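You operate a simulated robot arm through the tools that you are given. There is no shell and no other tool. Be economical: measure what you need, move in short steps, check, and stop when the job is done.

Carry out the task below with a simulated robot arm. There is one attempt and no reset: what you move stays moved.

## Task
Let the wash line down and take the brown hose off the waste port.
Fine: shut the wash wheel first; line drain valve open till the wash gauge shows nought, shut it, then pull the hose; lay it on the hose ledge. Where these are worked on the way, their far stop is far enough and under half their travel is too little: line drain valve.

Only the result counts: the job must be done as asked and must still hold three seconds after the hand-in. Knocking over, shifting, dropping, spilling or breaking anything else fails it.

## Robot
A 6-joint arm with a two-finger parallel gripper, fixed in place. Base frame: the origin is at the foot of the arm, x ahead of it, y to its left, z up. Units: mm, rad, N and s.
With the tool pointing down near the work surface it reaches from about 220 to 680 mm from the base axis. Its first joint turns from -2.897 to 2.897 rad. Payload 4.1 kg.
The TCP is the grasp point between the finger pads, 23 mm short of the fingertips. In the tool frame z runs along the fingers and y along their closing line. The gripper opens to 94 mm. The fingers are 38 mm wide and 10 mm thick; the gripper's body (54 by 96 mm) begins 39 mm behind the TCP.
Orientation is told as [roll, pitch, yaw] about the base's x, y, z axes, in that order, counted from this pose: with the fingers straight down and closing along the base's y, the tool's x points along the base's -x, its y along +y and its z along -z.

## Interface
- The arm moves only by the tool nudge_tool. Its argument "plan" is a list of rows, each a list of 7 numbers: the shift along the base's x, y, z in mm, then the turn, a rotation vector about the base's x, y, z in rad, then the opening, from 0 (shut) to 1 (fully open). In form: [[x, y, z, ax, ay, az, jaw], ...]. A call has 1 to 10 rows; each row shifts and turns the commanded pose from where the row before left it. Rows are played at 5 a second. More than 50 mm and 0.15 rad between two rows, or a gripper value outside its range, and nothing of the call is played. A pose out of reach is approached as far as the arm can. The call stops where the force on the tool passes 50 N (or 10 N more than at its start, if that is more) or the arm is blocked; 0.2 s more then pass. The fingers move at their own pace (about 45 mm/s each) and stop on an object; they squeeze with about 37 N. The grip force told is the motor's: it shows also when the fingers shut on nothing. Time passes only in rows, and 0.2 s behind the last, so rows that do not move let the fingers close. The reply holds the time, the measured pose of the TCP, the force on the tool along the base axes, the opening and the grip force, in the units named above and with some noise, with the torque about the TCP (base axes, N m) and any sound that the robot's microphone picked up, and new pictures: "pictures" is both (left out), scene, wrist or none.
- Cameras (640 x 400 px; columns grow to the right, rows downward): "scene" is now at [-6.3, 216.6, 1500.9]; the picture's right is [0.69, -0.72, 0.00], its down [-0.59, -0.56, -0.59] and it looks along [0.43, 0.41, -0.81] (base axes); focal length 365 px, centre (320, 200). "wrist" rides on the gripper at [86, 16, -74] in the tool frame; the picture's right is [-0.18, 0.98, 0.00], its down [-0.58, -0.11, -0.81] and it looks along [-0.79, -0.15, 0.59] (tool axes); focal length 243 px, centre (320, 200). There is no depth. A picture from a camera that has moved, and an enlarged one, comes with that camera's place and axes in the base frame and with its lens.
- move_column(by): slides the trunk up (or, below 0, down) by that many mm; the arm and the scene camera ride with it, the base frame stays. It gives what a move gives, with no picture.
- pan_tilt(pan, tilt): turns the head with the scene camera to pan (to the left, within 2.705 rad either way) and tilt (down, from -0.506 to 1.204), counted from straight ahead of the robot. It gives what a move gives, and a new picture of the scene camera.
- close_up(camera, box): a new picture of the part [left, top, right, bottom] of that camera's present view, enlarged. No time passes.
- hand_in(): hands the job in; it is judged then, once.

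Go step by step. Nothing tells you positions but the pictures and the camera data: compare them with the known pose of the tool, close in by small moves and look again before you grip or let go. The budget is 120 turns and 200 pictures, counting those below and the enlarged ones. Unless the task says otherwise, let go and move clear before handing in, and close with one line.

The tools are called as name(argument=value, ...) on one line, values as JSON. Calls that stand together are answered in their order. nudge_tool: Moves the arm, as the interface text tells. Its arguments: {"type":"object","properties":{"plan":{"type":"array"},"pictures":{"type":"string","enum":["both","scene","wrist","none"]}},"required":["plan"]} The other tools are called the same way: move_column (by) slides the trunk up or down; pan_tilt (pan, tilt) turns the head that bears the scene camera; close_up (camera, box) takes an enlarged picture of a part of a camera's view; hand_in () hands the job in.

At the start:

```text
clock: 0.0
position: [268.0, 319.4, 1144.7]
tool_rot: [0.0, -0.001, 0.001]
wrist_force: [-0.1, -0.7, 0.0]
wrist_torque: [-0.02, -0.02, -0.02]
finger_gap: 94.2
gripper_force: 0.1
trunk travel left (down, up): [-475.0, 115.0]
head pan, tilt: [0.761, 0.939]
```

scene: 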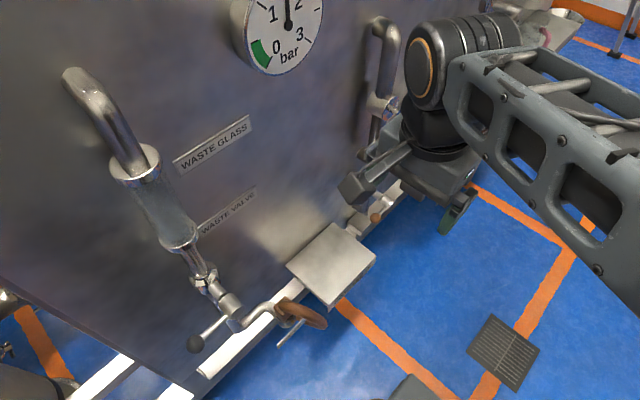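
wrist: 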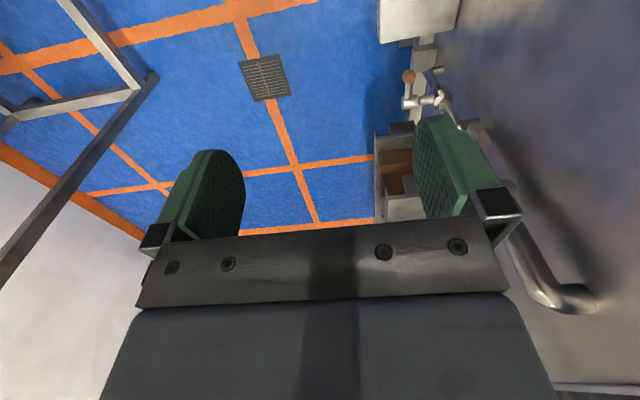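

I see a machine panel with gauge, pipes and a waste valve; the arm hides part of it. I will look around with the head first.

pan_tilt(pan=1.3, tilt=0.6)

pan_tilt(pan=0.3, tilt=0.7)

pan_tilt(pan=0.8, tilt=0.3)

```text
clock: 1.0
position: [267.3, 320.5, 1145.3]
tool_rot: [0.001, 0.001, 0.0]
wrist_force: [1.0, -0.2, 0.6]
wrist_torque: [0.05, 0.01, -0.02]
finger_gap: 93.9
gripper_force: 0.1
trunk travel left (down, up): [-475.0, 115.0]
head pan, tilt: [1.3, 0.6]
camera scene: at [-35.8, 251.2, 1528.5], right [0.96, -0.27, 0.0], down [-0.15, -0.54, -0.82], along [0.22, 0.79, -0.57], focal length 365 px, centre (320, 200)
```

scene: 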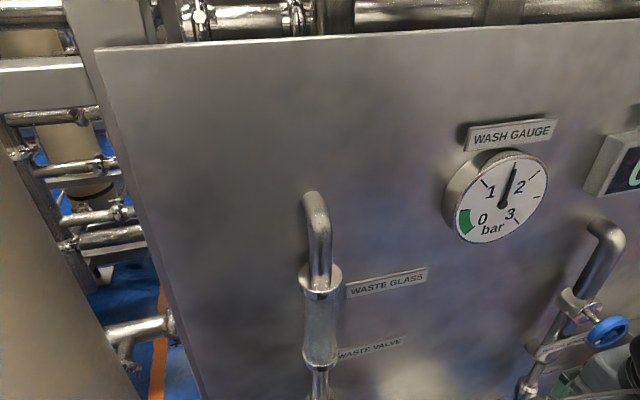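

```text
clock: 2.2
position: [266.7, 320.3, 1145.8]
tool_rot: [0.0, 0.0, 0.001]
wrist_force: [0.1, 0.0, -0.4]
wrist_torque: [0.0, 0.0, -0.01]
finger_gap: 93.9
gripper_force: 0.1
trunk travel left (down, up): [-475.0, 115.0]
head pan, tilt: [0.3, 0.7]
camera scene: at [21.7, 191.3, 1520.0], right [0.3, -0.96, 0.0], down [-0.62, -0.19, -0.77], along [0.73, 0.23, -0.64], focal length 365 px, centre (320, 200)
```

scene: 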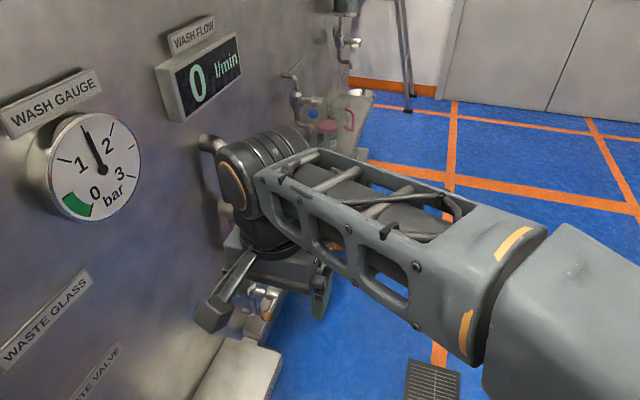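

```text
clock: 3.2
position: [266.0, 319.7, 1144.5]
tool_rot: [-0.001, 0.0, 0.0]
wrist_force: [0.1, -0.4, 0.3]
wrist_torque: [0.01, 0.01, 0.0]
finger_gap: 93.9
gripper_force: 0.1
trunk travel left (down, up): [-475.0, 115.0]
head pan, tilt: [0.799, 0.3]
camera scene: at [5.7, 233.0, 1556.0], right [0.72, -0.7, 0.0], down [-0.21, -0.21, -0.96], along [0.67, 0.68, -0.3], focal length 365 px, centre (320, 200)
```

scene: 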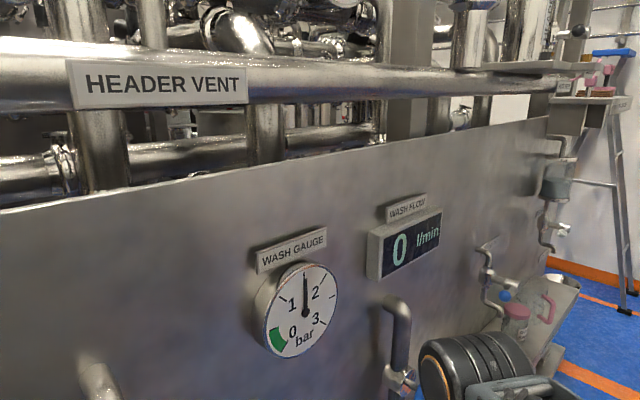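

The arm blocks the view of the area to the right; a blue wheel sits just beneath the flow meter. I move the arm away from the wall and look again.

nudge_tool(plan=[[0, -50, 0, 0, 0, 0, 1], [0, -50, 0, 0, 0, 0, 1], [0, -50, 0, 0, 0, 0, 1], [0, -50, 0, 0, 0, 0, 1], [0, -50, 0, 0, 0, 0, 1], [0, -50, 0, 0, 0, 0, 1], [0, -50, 0, 0, 0, 0, 1]], pictures="none")

pan_tilt(pan=0.6, tilt=0.75)

pan_tilt(pan=1.1, tilt=1.0)

```text
clock: 4.8
position: [265.9, -31.3, 1145.4]
tool_rot: [-0.001, -0.001, -0.001]
wrist_force: [-0.3, -0.4, 0.0]
wrist_torque: [0.01, 0.0, 0.0]
finger_gap: 94.0
gripper_force: 0.1
trunk travel left (down, up): [-475.0, 115.0]
head pan, tilt: [0.799, 0.3]
```

```text
clock: 5.7
position: [265.1, -29.9, 1146.1]
tool_rot: [0.0, -0.001, 0.002]
wrist_force: [-0.2, 0.5, 0.3]
wrist_torque: [0.01, 0.02, 0.0]
finger_gap: 94.0
gripper_force: 0.1
trunk travel left (down, up): [-475.0, 115.0]
head pan, tilt: [0.6, 0.75]
camera scene: at [8.9, 212.9, 1515.8], right [0.56, -0.83, 0.0], down [-0.56, -0.39, -0.73], along [0.6, 0.41, -0.68], focal length 365 px, centre (320, 200)
```

scene: 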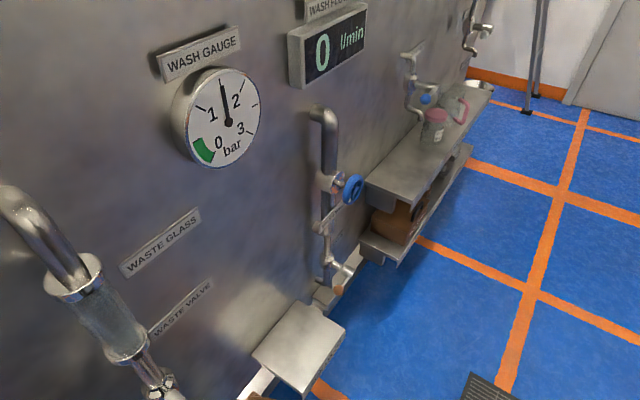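

```text
clock: 6.6
position: [265.6, -29.7, 1144.8]
tool_rot: [-0.001, 0.0, 0.001]
wrist_force: [-0.1, 0.5, -0.2]
wrist_torque: [-0.02, -0.02, -0.03]
finger_gap: 93.9
gripper_force: 0.1
trunk travel left (down, up): [-475.0, 115.0]
head pan, tilt: [1.1, 1.0]
camera scene: at [-27.8, 228.1, 1496.6], right [0.89, -0.46, 0.0], down [-0.38, -0.75, -0.54], along [0.25, 0.48, -0.84], focal length 365 px, centre (320, 200)
```

scene: 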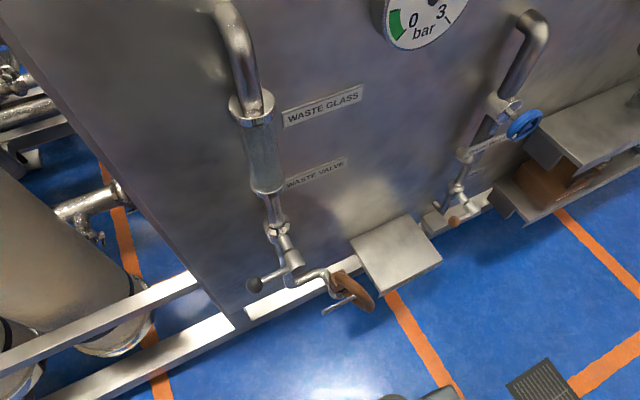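

The waste glass and valve column is on the left with a brown thing at its outlet, and the blue wheel with a lower valve is on the right. I zoom in on these.

close_up(camera="scene", box=[230, 180, 470, 330])

close_up(camera="scene", box=[400, 80, 592, 240])

pan_tilt(pan=0.5, tilt=0.9)

```text
2.67 times, centred on (350, 255) of scene
camera zoom: at [-27.8, 228.1, 1496.6], right [0.89, -0.46, 0.0], down [-0.38, -0.75, -0.54], along [0.25, 0.48, -0.84], focal length 972 px, centre (240, 53)
```

zoom: 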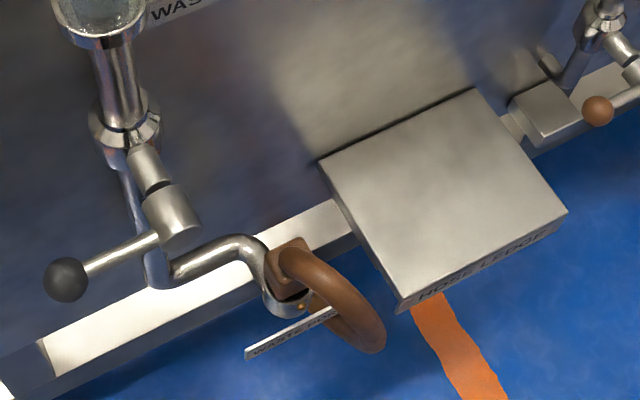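

```text
2.50 times, centred on (496, 160) of scene
camera zoom: at [-27.8, 228.1, 1496.6], right [0.89, -0.46, 0.0], down [-0.38, -0.75, -0.54], along [0.25, 0.48, -0.84], focal length 912 px, centre (-120, 300)
```

zoom: 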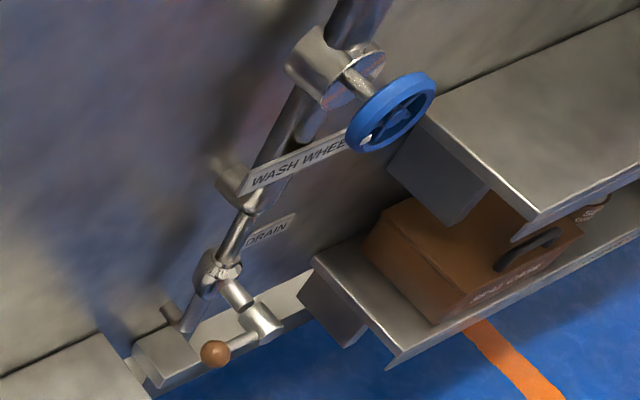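

```text
clock: 7.6
position: [265.4, -31.1, 1144.6]
tool_rot: [-0.002, 0.0, -0.001]
wrist_force: [-0.4, 0.0, 0.8]
wrist_torque: [-0.01, -0.01, 0.03]
finger_gap: 94.0
gripper_force: 0.0
trunk travel left (down, up): [-475.0, 115.0]
head pan, tilt: [0.499, 0.901]
camera scene: at [6.8, 202.2, 1503.8], right [0.48, -0.88, 0.0], down [-0.69, -0.38, -0.62], along [0.55, 0.3, -0.78], focal length 365 px, centre (320, 200)
```

scene: 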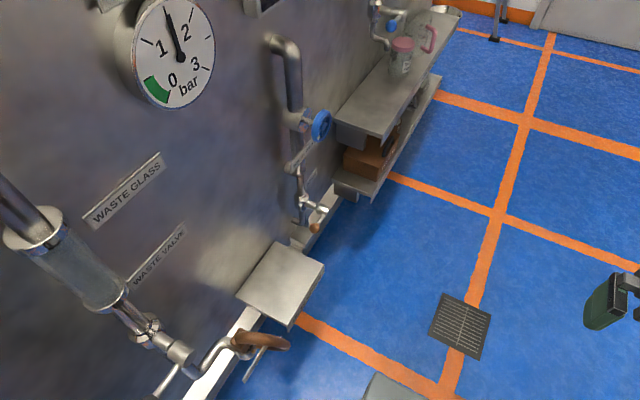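

The wash wheel looks to be at about (536, 490, 996), the drain lever below it and the hose lower left near z≈500. I lower the trunk to get a second viewpoint.

move_column(by=-300)

pan_tilt(pan=0.6, tilt=0.5)

pan_tilt(pan=1.1, tilt=0.9)

```text
clock: 10.6
position: [269.1, -30.6, 841.2]
tool_rot: [0.002, 0.024, -0.001]
wrist_force: [0.8, 0.3, -0.4]
wrist_torque: [-0.02, 0.01, 0.02]
finger_gap: 94.1
gripper_force: 0.0
trunk travel left (down, up): [-175.0, 415.0]
head pan, tilt: [0.499, 0.901]
```

```text
clock: 11.5
position: [267.6, -29.5, 840.6]
tool_rot: [0.003, 0.024, 0.0]
wrist_force: [0.6, -0.3, -0.4]
wrist_torque: [-0.03, 0.03, 0.03]
finger_gap: 94.0
gripper_force: 0.1
trunk travel left (down, up): [-175.0, 415.0]
head pan, tilt: [0.6, 0.499]
camera scene: at [15.6, 217.4, 1237.3], right [0.56, -0.83, 0.0], down [-0.4, -0.27, -0.88], along [0.72, 0.5, -0.48], focal length 365 px, centre (320, 200)
```

scene: 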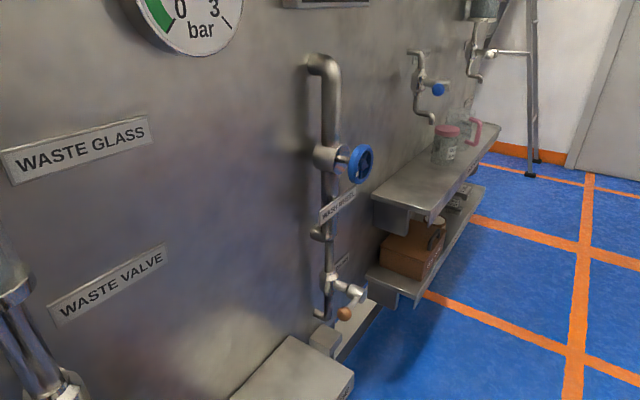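

```text
clock: 12.4
position: [267.7, -31.3, 840.7]
tool_rot: [0.003, 0.027, 0.0]
wrist_force: [0.1, 0.4, 0.7]
wrist_torque: [-0.02, 0.03, 0.01]
finger_gap: 93.9
gripper_force: 0.1
trunk travel left (down, up): [-175.0, 415.0]
head pan, tilt: [1.1, 0.901]
camera scene: at [-25.1, 233.3, 1203.8], right [0.89, -0.46, 0.0], down [-0.36, -0.7, -0.62], along [0.28, 0.55, -0.78], focal length 365 px, centre (320, 200)
```

scene: 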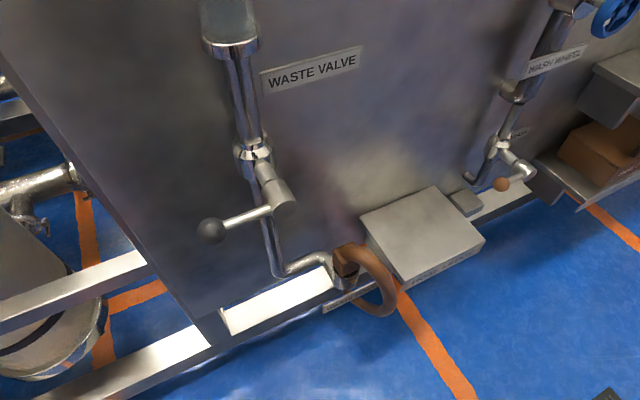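

Estimates: wheel (554,501,980), drain knob (489,482,676), hose plug (175,508,597), ledge top z≈598 with x 248–434, y 423–585. Closer looks at the drain lever and the wheel are next.

pan_tilt(pan=0.75, tilt=0.6)

close_up(camera="scene", box=[360, 100, 520, 200])

close_up(camera="scene", box=[360, 200, 520, 300])

```text
clock: 13.2
position: [268.6, -32.2, 840.3]
tool_rot: [0.004, 0.025, 0.0]
wrist_force: [0.5, 0.2, 0.0]
wrist_torque: [-0.03, -0.02, 0.0]
finger_gap: 93.9
gripper_force: 0.0
trunk travel left (down, up): [-175.0, 415.0]
head pan, tilt: [0.75, 0.6]
camera scene: at [5.1, 226.3, 1228.6], right [0.68, -0.73, 0.0], down [-0.41, -0.39, -0.82], along [0.6, 0.56, -0.57], focal length 365 px, centre (320, 200)
```

scene: 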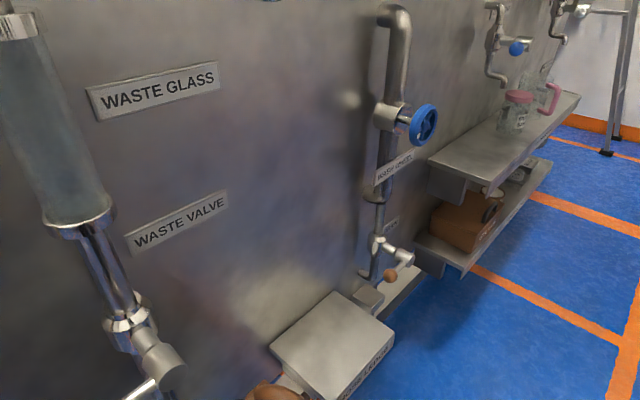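

```text
4.00 times, centred on (440, 150) of scene
camera zoom: at [5.1, 226.3, 1228.6], right [0.68, -0.73, 0.0], down [-0.41, -0.39, -0.82], along [0.6, 0.56, -0.57], focal length 1459 px, centre (-160, 400)
```

zoom: 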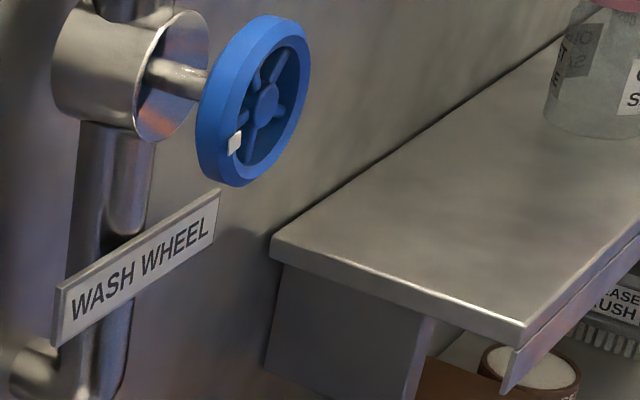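

```text
4.00 times, centred on (440, 250) of scene
camera zoom: at [5.1, 226.3, 1228.6], right [0.68, -0.73, 0.0], down [-0.41, -0.39, -0.82], along [0.6, 0.56, -0.57], focal length 1459 px, centre (-160, 0)
```

zoom: 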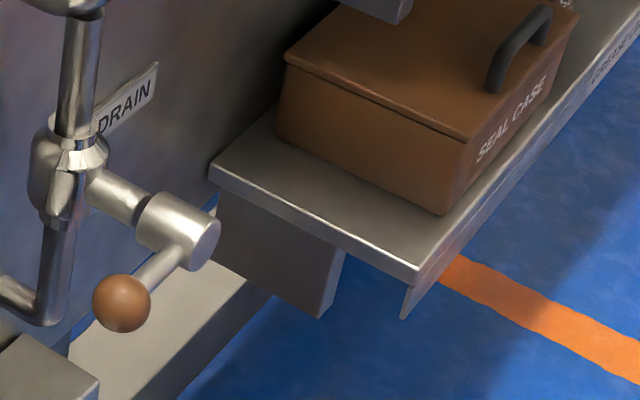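

The wheel is about 75 mm across with its axis pointing at me, clear of the shelf; it shuts clockwise. I bring the tool to a horizontal pose pointing at the wall, ahead of the wheel.

nudge_tool(plan=[[26, 30, 13, 0.1428, 0, 0, 1], [26, 30, 13, 0.1428, 0, 0, 1], [26, 30, 13, 0.1428, 0, 0, 1], [26, 30, 13, 0.1428, 0, 0, 1], [26, 30, 13, 0.1428, 0, 0, 1], [26, 30, 13, 0.1428, 0, 0, 1], [26, 30, 13, 0.1428, 0, 0, 1], [26, 30, 13, 0.1428, 0, 0, 1], [26, 30, 13, 0.1428, 0, 0, 1], [26, 30, 13, 0.1428, 0, 0, 1]], pictures="none")

nudge_tool(plan=[[26, 30, 9, 0.1428, 0, 0, 1], [0, 10, 0, 0, 0, 0, 1]])

```text
clock: 15.4
position: [526.0, 269.5, 976.7]
tool_rot: [1.43, -0.001, 0.0]
wrist_force: [-0.6, 0.1, -0.2]
wrist_torque: [-0.02, 0.01, -0.06]
finger_gap: 94.4
gripper_force: 0.0
trunk travel left (down, up): [-175.0, 415.0]
head pan, tilt: [0.75, 0.6]
```

```text
clock: 16.0
position: [551.9, 310.3, 983.8]
tool_rot: [1.571, 0.001, 0.0]
wrist_force: [-0.2, -0.5, 0.2]
wrist_torque: [0.02, -0.04, 0.0]
finger_gap: 94.2
gripper_force: 0.3
trunk travel left (down, up): [-175.0, 415.0]
head pan, tilt: [0.75, 0.6]
camera scene: at [5.3, 226.3, 1228.6], right [0.68, -0.73, 0.0], down [-0.41, -0.39, -0.82], along [0.6, 0.56, -0.57], focal length 365 px, centre (320, 200)
camera wrist: at [466.2, 235.6, 1000.9], right [0.19, 0.0, 0.98], down [0.58, -0.81, -0.11], along [0.79, 0.59, -0.15], focal length 243 px, centre (320, 200)
```

scene: 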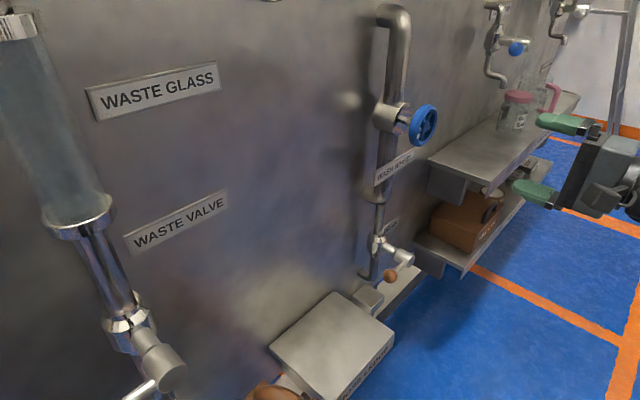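
wrist: 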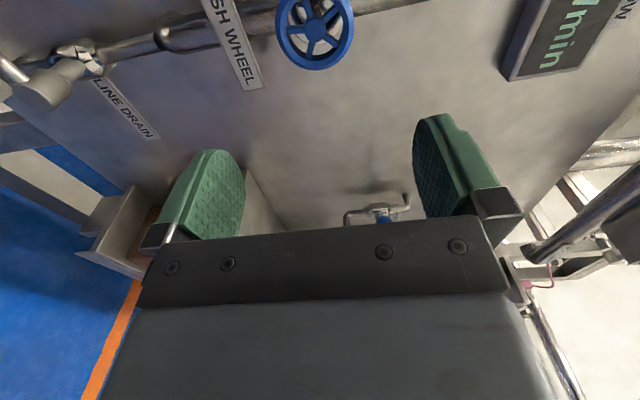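

The wrist view agrees: wheel centre ≈ (550, 489, 981). I pre-turn the gripper counter-clockwise and come closer.

nudge_tool(plan=[[0, 10, 0, 0, -0.145, 0, 1], [0, 10, 0, 0, -0.145, 0, 1], [0, 10, 0, 0, -0.145, 0, 1], [0, 10, 0, 0, -0.145, 0, 1], [0, 10, 0, 0, -0.145, 0, 1], [0, 10, -1, 0, -0.145, 0, 1], [0, 10, -1, 0, -0.145, 0, 1], [0, 10, -1, 0, -0.145, 0, 1], [-1, 10, 0, 0, -0.145, 0, 1], [0, 0, 0, 0, 0, 0, 1]])

```text
clock: 18.2
position: [552.1, 399.8, 981.0]
tool_rot: [1.57, -1.307, 0.0]
wrist_force: [0.4, -0.3, 0.8]
wrist_torque: [0.02, 0.01, -0.03]
finger_gap: 94.3
gripper_force: 0.0
trunk travel left (down, up): [-175.0, 415.0]
head pan, tilt: [0.75, 0.6]
camera scene: at [5.2, 226.4, 1228.6], right [0.68, -0.73, 0.0], down [-0.41, -0.39, -0.83], along [0.6, 0.56, -0.57], focal length 365 px, centre (320, 200)
camera wrist: at [513.5, 325.3, 902.9], right [-0.9, 0.0, 0.43], down [0.26, -0.81, 0.53], along [0.35, 0.59, 0.73], focal length 243 px, centre (320, 200)
```

scene: 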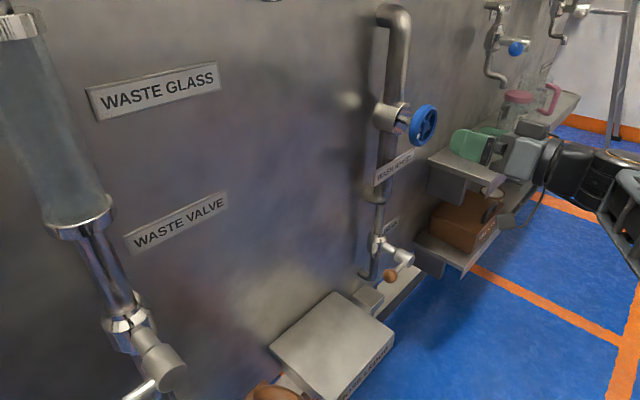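
wrist: 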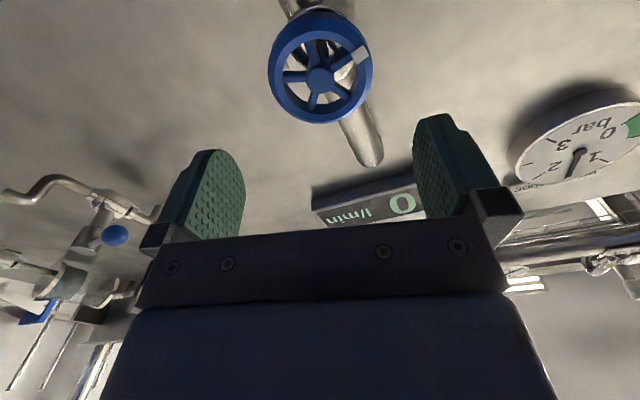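

Aligned on the wheel centre (550, 489, 980). I advance over it with the jaws open.

nudge_tool(plan=[[-1, 30, -0.5, 0, 0, 0, 1], [-0.5, 30, 0, 0, 0, 0, 1], [0, 28, 0, 0, 0, 0, 1], [0, 0, 0, 0, 0, 0, 1]])

```text
clock: 19.2
position: [549.9, 488.1, 981.2]
tool_rot: [1.57, -1.304, 0.002]
wrist_force: [0.4, 0.1, 0.2]
wrist_torque: [-0.01, -0.02, -0.03]
finger_gap: 93.8
gripper_force: 0.1
trunk travel left (down, up): [-175.0, 415.0]
head pan, tilt: [0.75, 0.6]
camera scene: at [5.3, 226.4, 1228.6], right [0.68, -0.73, 0.0], down [-0.41, -0.39, -0.82], along [0.6, 0.56, -0.57], focal length 365 px, centre (320, 200)
camera wrist: at [512.3, 413.0, 902.6], right [-0.9, 0.0, 0.44], down [0.26, -0.81, 0.53], along [0.35, 0.59, 0.73], focal length 243 px, centre (320, 200)
```

scene: 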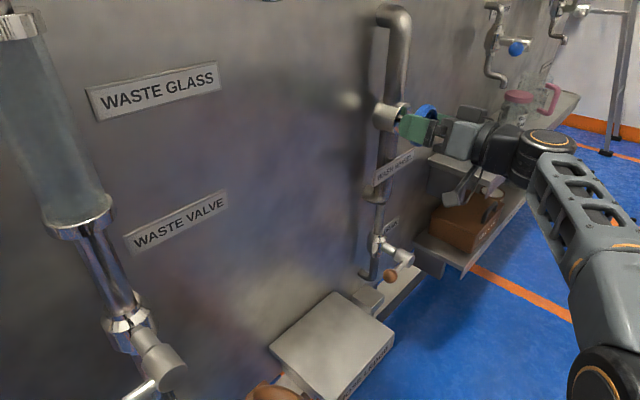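
wrist: 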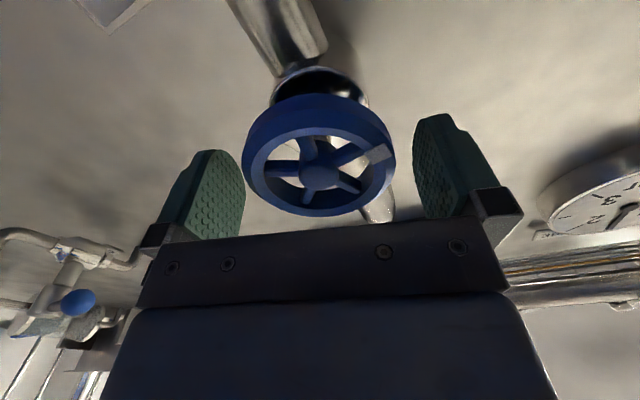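

The wheel sits between the fingers; a little further in, then close.

nudge_tool(plan=[[0, 7, 0, 0, 0, 0, 1], [0, 0, 0, 0, 0, 0, 0.7], [0, 0, 0, 0, 0, 0, 0.5], [0, 0, 0, 0, 0, 0, 0.3], [0, 0, 0, 0, 0, 0, 0.3]])

```text
clock: 20.4
position: [550.2, 494.8, 981.1]
tool_rot: [1.57, -1.304, -0.004]
wrist_force: [4.2, 3.9, 1.2]
wrist_torque: [0.49, 0.02, -0.06]
finger_gap: 71.1
gripper_force: 44.8
trunk travel left (down, up): [-175.0, 415.0]
head pan, tilt: [0.75, 0.6]
camera scene: at [5.7, 226.6, 1228.6], right [0.68, -0.73, 0.0], down [-0.41, -0.39, -0.82], along [0.6, 0.56, -0.57], focal length 365 px, centre (320, 200)
camera wrist: at [512.7, 420.3, 902.6], right [-0.9, 0.0, 0.44], down [0.26, -0.81, 0.53], along [0.35, 0.59, 0.73], focal length 243 px, centre (320, 200)
```

scene: 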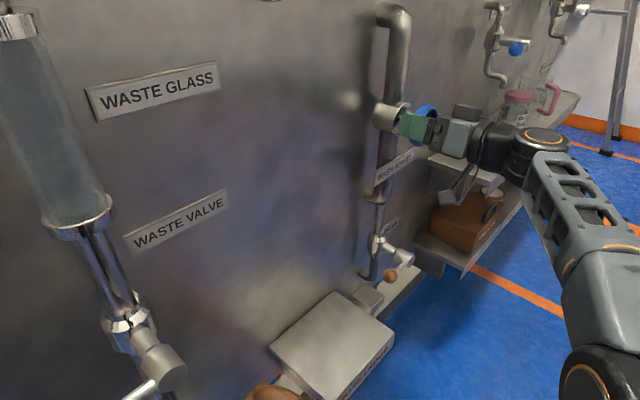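
wrist: 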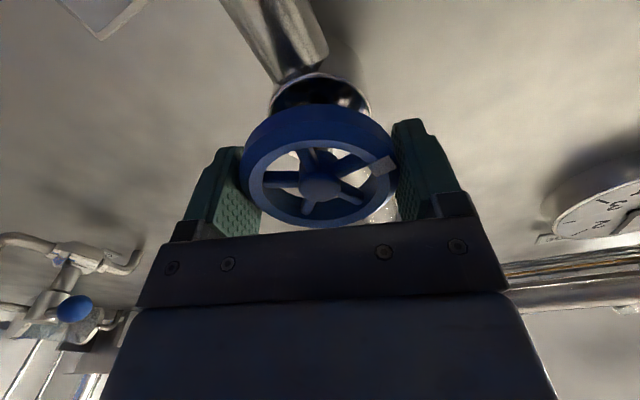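

Gripped at 71 mm. Turning clockwise now.

nudge_tool(plan=[[0, 0, 0, 0, 0.1, 0, 0.3], [0, 0, 0, 0, 0.14, 0, 0.3], [0, 0, 0, 0, 0.14, 0, 0.3], [0, 0, 0, 0, 0.14, 0, 0.3], [0, 0, 0, 0, 0.14, 0, 0.3], [0, 0, 0, 0, 0.14, 0, 0.3]], pictures="wrist")

```text
clock: 21.8
position: [551.4, 494.3, 980.7]
tool_rot: [1.573, -0.502, -0.003]
wrist_force: [17.8, 8.4, 7.9]
wrist_torque: [-0.2, -0.01, 0.64]
finger_gap: 70.9
gripper_force: 44.8
trunk travel left (down, up): [-175.0, 415.0]
head pan, tilt: [0.75, 0.6]
camera wrist: at [468.2, 420.4, 953.7], right [-0.31, 0.0, 0.95], down [0.56, -0.81, 0.18], along [0.77, 0.59, 0.25], focal length 243 px, centre (320, 200)
```

wrist: 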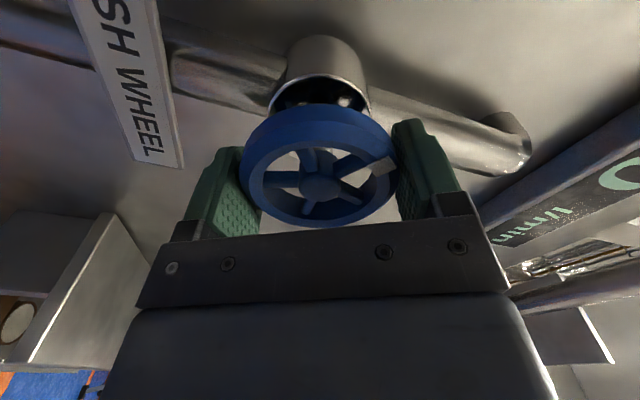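

The wheel turns with the gripper without resistance; I correct the sideways force slightly and keep turning.

nudge_tool(plan=[[1, 0, 0.5, 0, 0.14, 0, 0.3], [0, 0, 0, 0, 0.14, 0, 0.3], [0, 0, 0, 0, 0.14, 0, 0.3], [0, 0, 0, 0, 0.14, 0, 0.3], [0, 0, 0, 0, 0.14, 0, 0.3]], pictures="none")

nudge_tool(plan=[[0, 0, 0, 0, 0.14, 0, 0.3], [0, 0, 0, 0, 0.14, 0, 0.3], [0, 0, 0, 0, 0.14, 0, 0.3], [0, 0, 0, 0, 0.14, 0, 0.3], [0, 0, 0, 0, 0.14, 0, 0.3], [0, 0, 0, 0, 0.14, 0, 0.3], [0, 0, 0, 0, 0.14, 0, 0.3]], pictures="wrist")

```text
clock: 23.0
position: [551.4, 495.5, 981.7]
tool_rot: [1.57, 0.2, -0.001]
wrist_force: [2.5, -4.9, -9.8]
wrist_torque: [1.22, -0.05, -0.23]
finger_gap: 70.9
gripper_force: 45.3
trunk travel left (down, up): [-175.0, 415.0]
head pan, tilt: [0.75, 0.6]
```

```text
clock: 24.6
position: [550.2, 496.6, 983.3]
tool_rot: [1.57, 1.175, 0.003]
wrist_force: [-8.1, 7.5, -6.9]
wrist_torque: [0.36, -0.19, -0.16]
finger_gap: 69.8
gripper_force: 45.6
trunk travel left (down, up): [-175.0, 415.0]
head pan, tilt: [0.75, 0.6]
camera wrist: at [531.7, 422.1, 1069.1], right [0.98, 0.0, 0.21], down [0.12, -0.81, -0.58], along [0.17, 0.59, -0.79], focal length 243 px, centre (320, 200)
```

wrist: 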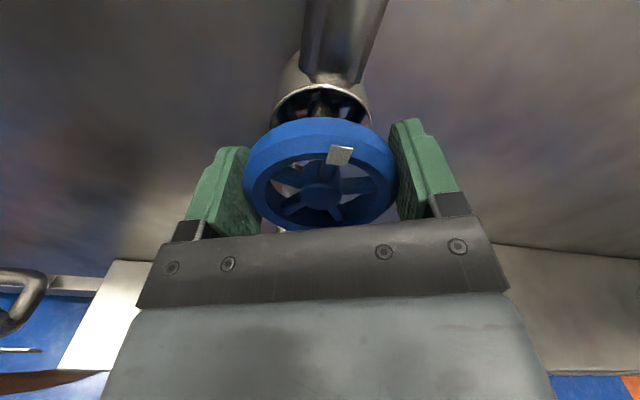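

The white mark has shifted relative to the fingers, so the wheel lagged or met its stop. I turn slightly more to check the torque.

nudge_tool(plan=[[0, 0, 0, 0, 0.1, 0, 0.3], [0, 0, 0, 0, 0.1, 0, 0.3]], pictures="wrist")

```text
clock: 25.2
position: [550.0, 494.9, 982.9]
tool_rot: [1.566, 1.372, -0.007]
wrist_force: [-9.5, 5.0, -6.4]
wrist_torque: [0.04, -1.94, -0.24]
finger_gap: 70.5
gripper_force: 44.7
trunk travel left (down, up): [-175.0, 415.0]
head pan, tilt: [0.75, 0.6]
camera wrist: at [549.2, 421.4, 1070.7], right [1.0, 0.0, 0.01], down [0.01, -0.81, -0.59], along [0.01, 0.59, -0.81], focal length 243 px, centre (320, 200)
```

wrist: 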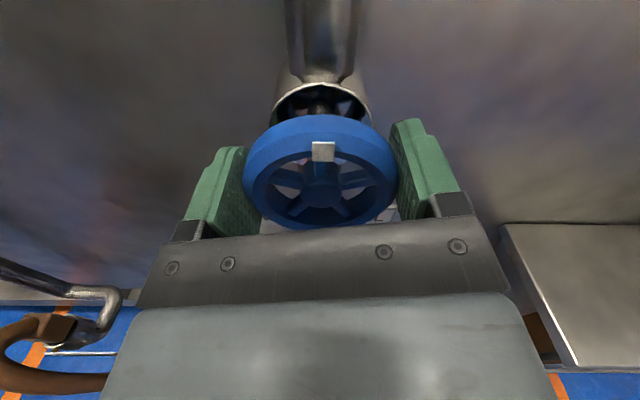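

The wheel turned about 90° and then stopped hard (torque −1.9 N·m), so it is shut. I let go, back off and go down towards the drain lever.

nudge_tool(plan=[[0, 0, 0, 0, -0.1, 0, 0.6], [0, 0, 0, 0, 0, 0, 1], [0, 0, 0, 0, 0, 0, 1], [0, -20, 0, 0, 0, 0, 1], [0, -40, 0, 0, 0, 0, 1], [0, -50, 0, 0, 0, 0, 1], [0, 0, 0, 0, -0.14, 0, 1], [0, 0, 0, 0, -0.14, 0, 1], [0, 0, 0, 0, -0.14, 0, 1], [0, 0, 0, 0, -0.14, 0, 1]], pictures="wrist")

nudge_tool(plan=[[-7, 0, -34, 0, -0.14, 0, 1], [-7, 0, -34, 0, -0.14, 0, 1], [-7, 0, -34, 0, -0.14, 0, 1], [-7, 0, -34, 0, -0.14, 0, 1], [-7, 0, -34, 0, -0.14, 0, 0.7], [-7, 0, -34, 0, 0, 0, 0.7], [-7, 0, -34, 0, 0, 0, 0.7], [-7, 0, -34, 0, 0, 0, 0.7], [-4, 0, -33, 0, 0, 0, 0.7]])

```text
clock: 27.4
position: [550.2, 383.7, 981.4]
tool_rot: [1.571, 0.712, 0.001]
wrist_force: [0.2, -0.5, -0.5]
wrist_torque: [0.01, -0.02, 0.0]
finger_gap: 94.0
gripper_force: 0.1
trunk travel left (down, up): [-175.0, 415.0]
head pan, tilt: [0.75, 0.6]
camera wrist: at [496.7, 310.3, 1050.7], right [0.78, 0.0, 0.62], down [0.37, -0.81, -0.46], along [0.5, 0.59, -0.63], focal length 243 px, centre (320, 200)
```

wrist: 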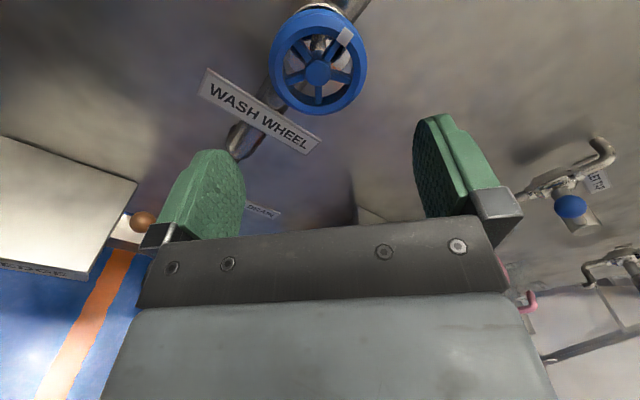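

```text
clock: 29.4
position: [490.0, 384.7, 676.4]
tool_rot: [1.569, 0.014, -0.001]
wrist_force: [-0.4, -0.8, 0.7]
wrist_torque: [0.0, 0.01, -0.01]
finger_gap: 66.1
gripper_force: 0.0
trunk travel left (down, up): [-175.0, 415.0]
head pan, tilt: [0.75, 0.6]
camera scene: at [5.0, 226.3, 1228.7], right [0.68, -0.73, 0.0], down [-0.41, -0.39, -0.83], along [0.6, 0.56, -0.56], focal length 365 px, centre (320, 200)
camera wrist: at [405.1, 310.6, 693.8], right [0.2, 0.0, 0.98], down [0.58, -0.81, -0.12], along [0.79, 0.59, -0.16], focal length 243 px, centre (320, 200)
```

scene: 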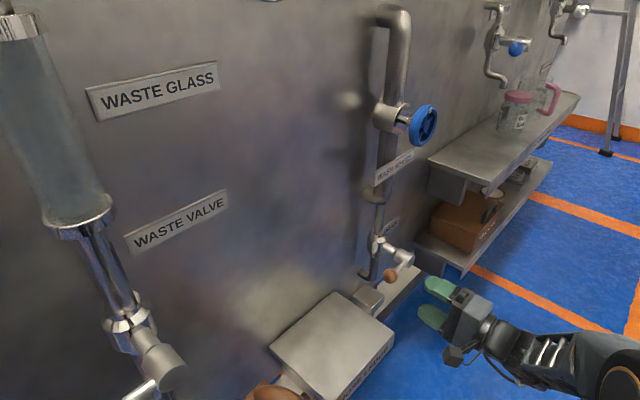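
wrist: 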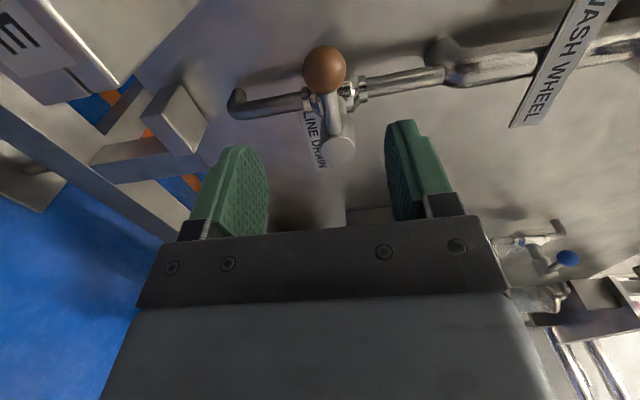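

The drain knob is at about (484, 478, 682) with the hub near x≈544; the lever lies level. I advance and grip the knob.

nudge_tool(plan=[[-3, 40, 3, 0, 0, 0, 0.7], [-3, 40, 2, 0, 0, 0, 0.7], [0, 13, 0, 0, 0, 0, 0.7], [0, 0, 0, 0, 0, 0, 0.7]])

```text
clock: 30.4
position: [485.6, 477.1, 682.0]
tool_rot: [1.57, 0.015, -0.001]
wrist_force: [0.7, 0.6, 0.0]
wrist_torque: [-0.04, 0.0, -0.02]
finger_gap: 65.8
gripper_force: 0.1
trunk travel left (down, up): [-175.0, 415.0]
head pan, tilt: [0.75, 0.6]
camera scene: at [5.3, 226.4, 1228.6], right [0.68, -0.73, 0.0], down [-0.41, -0.39, -0.82], along [0.6, 0.56, -0.57], focal length 365 px, centre (320, 200)
camera wrist: at [399.4, 402.8, 699.4], right [0.2, 0.0, 0.98], down [0.58, -0.81, -0.12], along [0.79, 0.59, -0.16], focal length 243 px, centre (320, 200)
```

scene: 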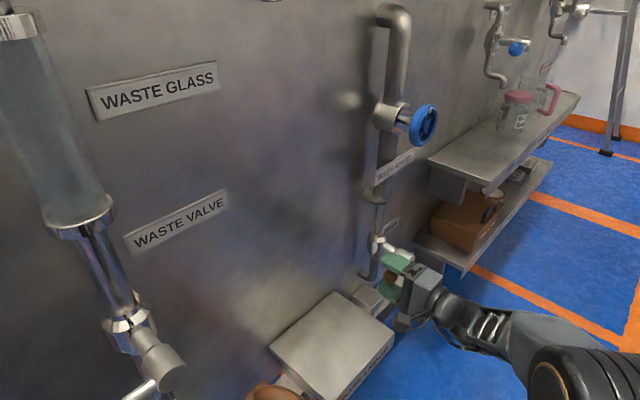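
wrist: 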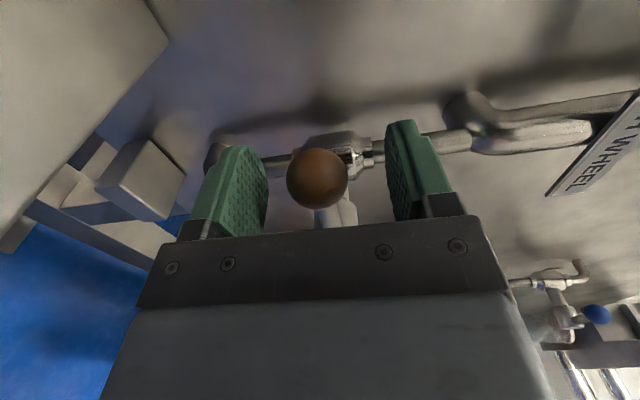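

The knob is centred between the pads; closing.

nudge_tool(plan=[[0, 2, -1, 0, 0, 0, 0.4], [0, 0, 0, 0, 0, 0, 0.2], [0, 0, 0, 0, 0, 0, 0.0], [0, 0, 0, 0, 0, 0, 0.0]], pictures="wrist")

```text
clock: 31.4
position: [485.0, 480.2, 680.9]
tool_rot: [1.571, 0.018, 0.001]
wrist_force: [-1.0, -0.1, -0.9]
wrist_torque: [0.0, 0.04, -0.07]
finger_gap: 29.5
gripper_force: 44.9
trunk travel left (down, up): [-175.0, 415.0]
head pan, tilt: [0.75, 0.6]
camera wrist: at [399.3, 404.8, 698.3], right [0.2, 0.0, 0.98], down [0.58, -0.81, -0.12], along [0.79, 0.59, -0.16], focal length 243 px, centre (320, 200)
```

wrist: 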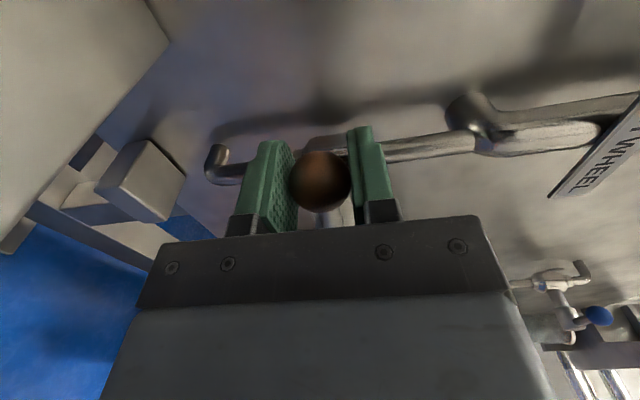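

Gripped at 29.5 mm. I test which way the lever gives, first downward.

nudge_tool(plan=[[0.3, 0, -5, 0, -0.085, 0, 0], [0.6, 0, -5, 0, -0.085, 0, 0]], pictures="none")

```text
clock: 32.0
position: [487.2, 479.3, 678.6]
tool_rot: [1.583, -0.165, -0.003]
wrist_force: [6.3, 1.6, 35.5]
wrist_torque: [-0.07, 0.43, 0.57]
finger_gap: 29.3
gripper_force: 44.6
trunk travel left (down, up): [-175.0, 415.0]
head pan, tilt: [0.75, 0.6]
```

Downward resists (35 N up), so that is the shut stop. Going up instead.

nudge_tool(plan=[[-0.6, 0, 5, 0, 0.085, 0, 0], [-0.3, 0, 5, 0, 0.085, 0, 0], [0.4, 0, 7, 0, 0.12, 0, 0], [1, 0, 7, 0, 0.12, 0, 0]], pictures="none")

```text
clock: 33.0
position: [484.2, 479.7, 691.7]
tool_rot: [1.564, 0.263, 0.001]
wrist_force: [-6.9, -9.3, -4.4]
wrist_torque: [-0.09, 0.21, 0.6]
finger_gap: 29.4
gripper_force: 44.9
trunk travel left (down, up): [-175.0, 415.0]
head pan, tilt: [0.75, 0.6]
```

It gives upward. I follow the arc around the hub.

nudge_tool(plan=[[2.5, 0, 7.7, 0, 0.14, 0, 0], [3.5, 0, 7.3, 0, 0.14, 0, 0], [4.5, 0, 6.7, 0, 0.14, 0, 0], [5.4, 0, 6.1, 0, 0.14, 0, 0]], pictures="wrist")

```text
clock: 34.0
position: [501.8, 478.5, 725.0]
tool_rot: [1.573, 0.813, 0.003]
wrist_force: [-4.0, -4.5, 5.6]
wrist_torque: [-0.5, -0.15, -0.38]
finger_gap: 29.5
gripper_force: 45.1
trunk travel left (down, up): [-175.0, 415.0]
head pan, tilt: [0.75, 0.6]
camera wrist: at [454.7, 404.6, 799.4], right [0.84, 0.0, 0.54], down [0.32, -0.81, -0.5], along [0.44, 0.59, -0.68], focal length 243 px, centre (320, 200)
```

wrist: 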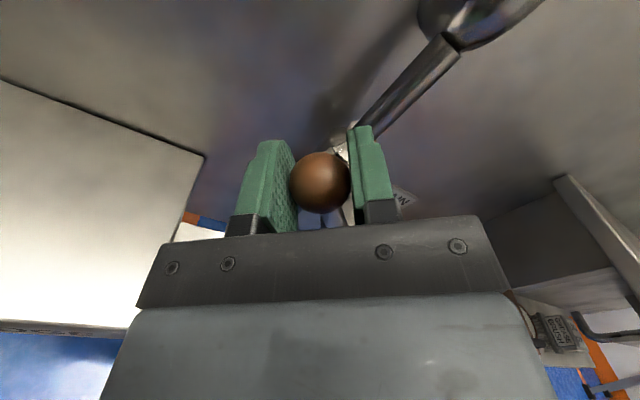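

Moving well with low forces. Continuing up to the far stop.

nudge_tool(plan=[[6.2, 0, 5.2, 0, 0.14, 0, 0], [6.9, 0, 4.3, 0, 0.14, 0, 0], [7.4, 0, 3.3, 0, 0.14, 0, 0], [7.8, 0, 2.3, 0, 0.14, 0, 0], [8, 0, 1.1, 0, 0.14, 0, 0]], pictures="wrist")

pan_tilt(pan=0.9, tilt=0.3)

```text
clock: 35.2
position: [537.7, 479.4, 742.9]
tool_rot: [1.677, 1.511, 0.108]
wrist_force: [-3.6, 2.1, 26.8]
wrist_torque: [0.18, -0.13, 0.03]
finger_gap: 29.1
gripper_force: 45.4
trunk travel left (down, up): [-175.0, 415.0]
head pan, tilt: [0.75, 0.6]
camera wrist: at [548.8, 404.3, 830.9], right [0.99, 0.0, -0.13], down [-0.07, -0.8, -0.59], along [-0.1, 0.6, -0.8], focal length 243 px, centre (320, 200)
```

wrist: 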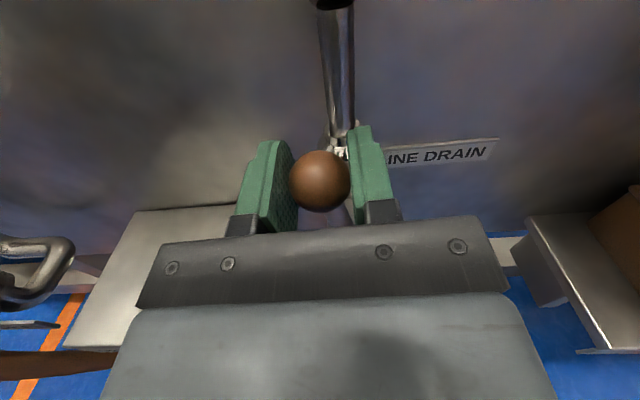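

```text
clock: 36.0
position: [536.5, 479.6, 742.4]
tool_rot: [1.65, 1.51, 0.08]
wrist_force: [-5.5, 3.9, 29.2]
wrist_torque: [0.55, -0.05, 0.01]
finger_gap: 29.2
gripper_force: 45.1
trunk travel left (down, up): [-175.0, 415.0]
head pan, tilt: [0.901, 0.3]
camera scene: at [-3.9, 237.6, 1256.4], right [0.78, -0.62, 0.0], down [-0.18, -0.23, -0.96], along [0.59, 0.75, -0.29], focal length 365 px, centre (320, 200)
```

scene: 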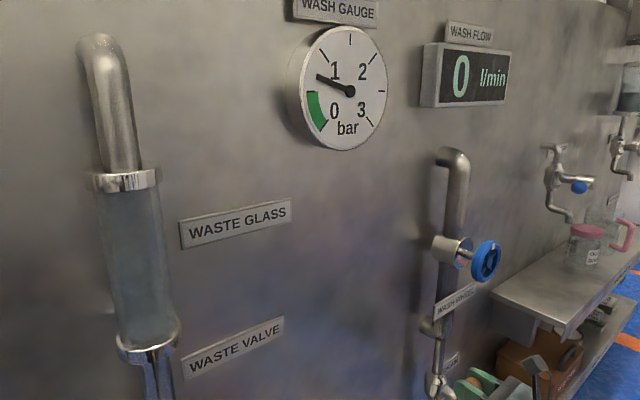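

The gauge is falling (about 0.75 bar) with flow at 0, so the wheel is shut and the drain open. I ease the lever a bit further and wait.

nudge_tool(plan=[[4, 0, 2, 0, 0.05, 0, 0], [2, 0, 0, 0, 0, 0, 0], [0, 0, 0, 0, 0, 0, 0], [0, 0, 0, 0, 0, 0, 0], [0, 0, 0, 0, 0, 0, 0], [0, 0, 0, 0, 0, 0, 0], [0, 0, 0, 0, 0, 0, 0], [0, 0, 0, 0, 0, 0, 0], [0, 0, 0, 0, 0, 0, 0], [0, 0, 0, 0, 0, 0, 0]], pictures="scene")

```text
clock: 38.2
position: [542.6, 479.1, 743.5]
tool_rot: [1.826, 1.56, 0.256]
wrist_force: [-3.0, 6.5, 24.8]
wrist_torque: [0.01, 0.16, 0.01]
finger_gap: 29.4
gripper_force: 45.1
trunk travel left (down, up): [-175.0, 415.0]
head pan, tilt: [0.901, 0.3]
camera scene: at [-3.4, 238.3, 1256.3], right [0.78, -0.62, 0.0], down [-0.18, -0.23, -0.96], along [0.59, 0.75, -0.29], focal length 365 px, centre (320, 200)
```

scene: 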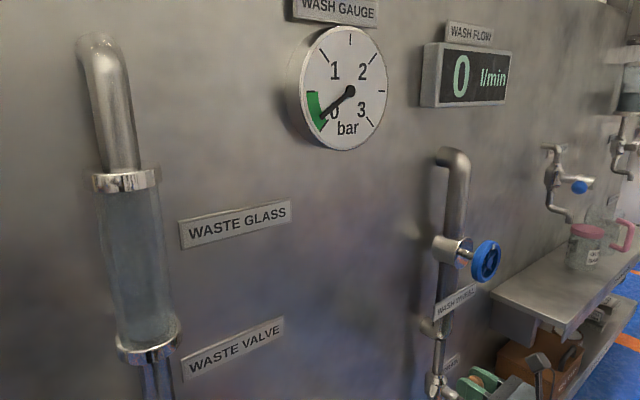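

The needle is almost at 0. Waiting a little longer and checking closely.

nudge_tool(plan=[[0, 0, 0.5, 0, 0, 0, 0], [0, 0, 0, 0, 0, 0, 0], [0, 0, 0, 0, 0, 0, 0], [0, 0, 0, 0, 0, 0, 0], [0, 0, 0, 0, 0, 0, 0], [0, 0, 0, 0, 0, 0, 0], [0, 0, 0, 0, 0, 0, 0], [0, 0, 0, 0, 0, 0, 0], [0, 0, 0, 0, 0, 0, 0], [0, 0, 0, 0, 0, 0, 0]], pictures="none")

close_up(camera="scene", box=[280, 20, 408, 160])

```text
clock: 40.4
position: [542.5, 479.0, 744.0]
tool_rot: [1.791, 1.564, 0.223]
wrist_force: [-0.1, 5.2, 23.4]
wrist_torque: [-0.09, 0.05, 0.01]
finger_gap: 29.1
gripper_force: 44.8
trunk travel left (down, up): [-175.0, 415.0]
head pan, tilt: [0.901, 0.3]
```

```text
2.86 times, centred on (344, 90) of scene
camera zoom: at [-3.1, 238.4, 1256.3], right [0.78, -0.62, 0.0], down [-0.18, -0.23, -0.96], along [0.59, 0.75, -0.29], focal length 1042 px, centre (251, 514)
```

zoom: 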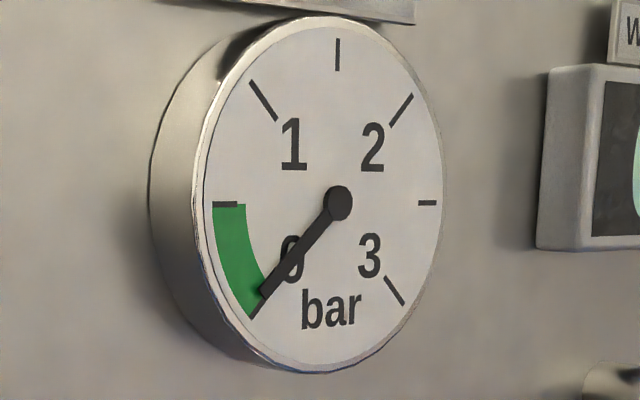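

The gauge is at 0. Now I shut the drain by following the arc back down.

nudge_tool(plan=[[-6, 0, -0.5, 0, -0.05, 0, 0], [-8, 0, -1.1, 0, -0.14, 0, 0], [-7.8, 0, -2.3, 0, -0.14, 0, 0], [-7.4, 0, -3.3, 0, -0.14, 0, 0], [-6.9, 0, -4.3, 0, -0.14, 0, 0], [-6.2, 0, -5.2, 0, -0.14, 0, 0], [-5.4, 0, -6.1, 0, -0.14, 0, 0]], pictures="none")

nudge_tool(plan=[[-4.5, 0, -6.7, 0, -0.14, 0, 0], [-3.5, 0, -7.3, 0, -0.14, 0, 0], [-2.5, 0, -7.7, 0, -0.14, 0, 0], [-1, 0, -7, 0, -0.12, 0, 0], [-0.4, 0, -7, 0, -0.12, 0, 0], [0, 0, -4, 0, 0, 0, 0]], pictures="wrist")

```text
clock: 42.0
position: [498.4, 480.3, 715.4]
tool_rot: [1.566, 0.675, -0.005]
wrist_force: [-1.7, -3.6, -7.2]
wrist_torque: [-0.42, 0.44, -0.35]
finger_gap: 29.3
gripper_force: 45.2
trunk travel left (down, up): [-175.0, 415.0]
head pan, tilt: [0.901, 0.3]
```

```text
clock: 43.4
position: [485.1, 479.5, 681.9]
tool_rot: [1.578, 0.01, 0.0]
wrist_force: [5.2, -15.9, 4.4]
wrist_torque: [0.09, -0.4, -0.31]
finger_gap: 29.1
gripper_force: 44.8
trunk travel left (down, up): [-175.0, 415.0]
head pan, tilt: [0.901, 0.3]
camera wrist: at [399.3, 404.7, 698.7], right [0.19, 0.0, 0.98], down [0.58, -0.81, -0.12], along [0.79, 0.59, -0.15], focal length 243 px, centre (320, 200)
```

wrist: 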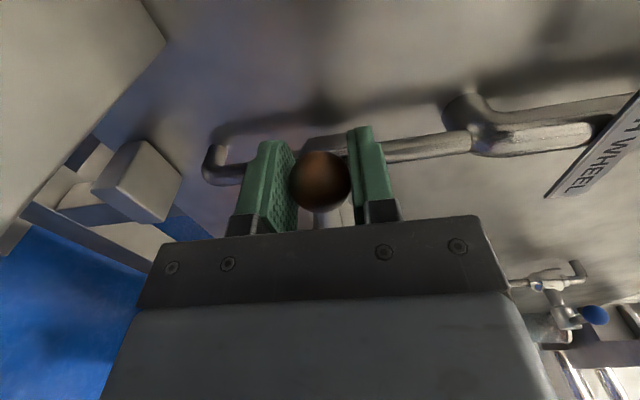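

Nearly back at the start angle; pressing a little more onto the shut stop, then opening.

nudge_tool(plan=[[0, 0, -3, 0, -0.05, 0, 0], [0, 0, -3, 0, -0.03, 0, 0], [0, 0, 0, 0, 0, 0, 0]], pictures="none")

```text
clock: 44.2
position: [484.1, 480.5, 678.4]
tool_rot: [1.58, -0.074, -0.002]
wrist_force: [12.4, -3.1, 31.2]
wrist_torque: [0.12, 0.02, 0.43]
finger_gap: 29.3
gripper_force: 44.5
trunk travel left (down, up): [-175.0, 415.0]
head pan, tilt: [0.901, 0.3]
```

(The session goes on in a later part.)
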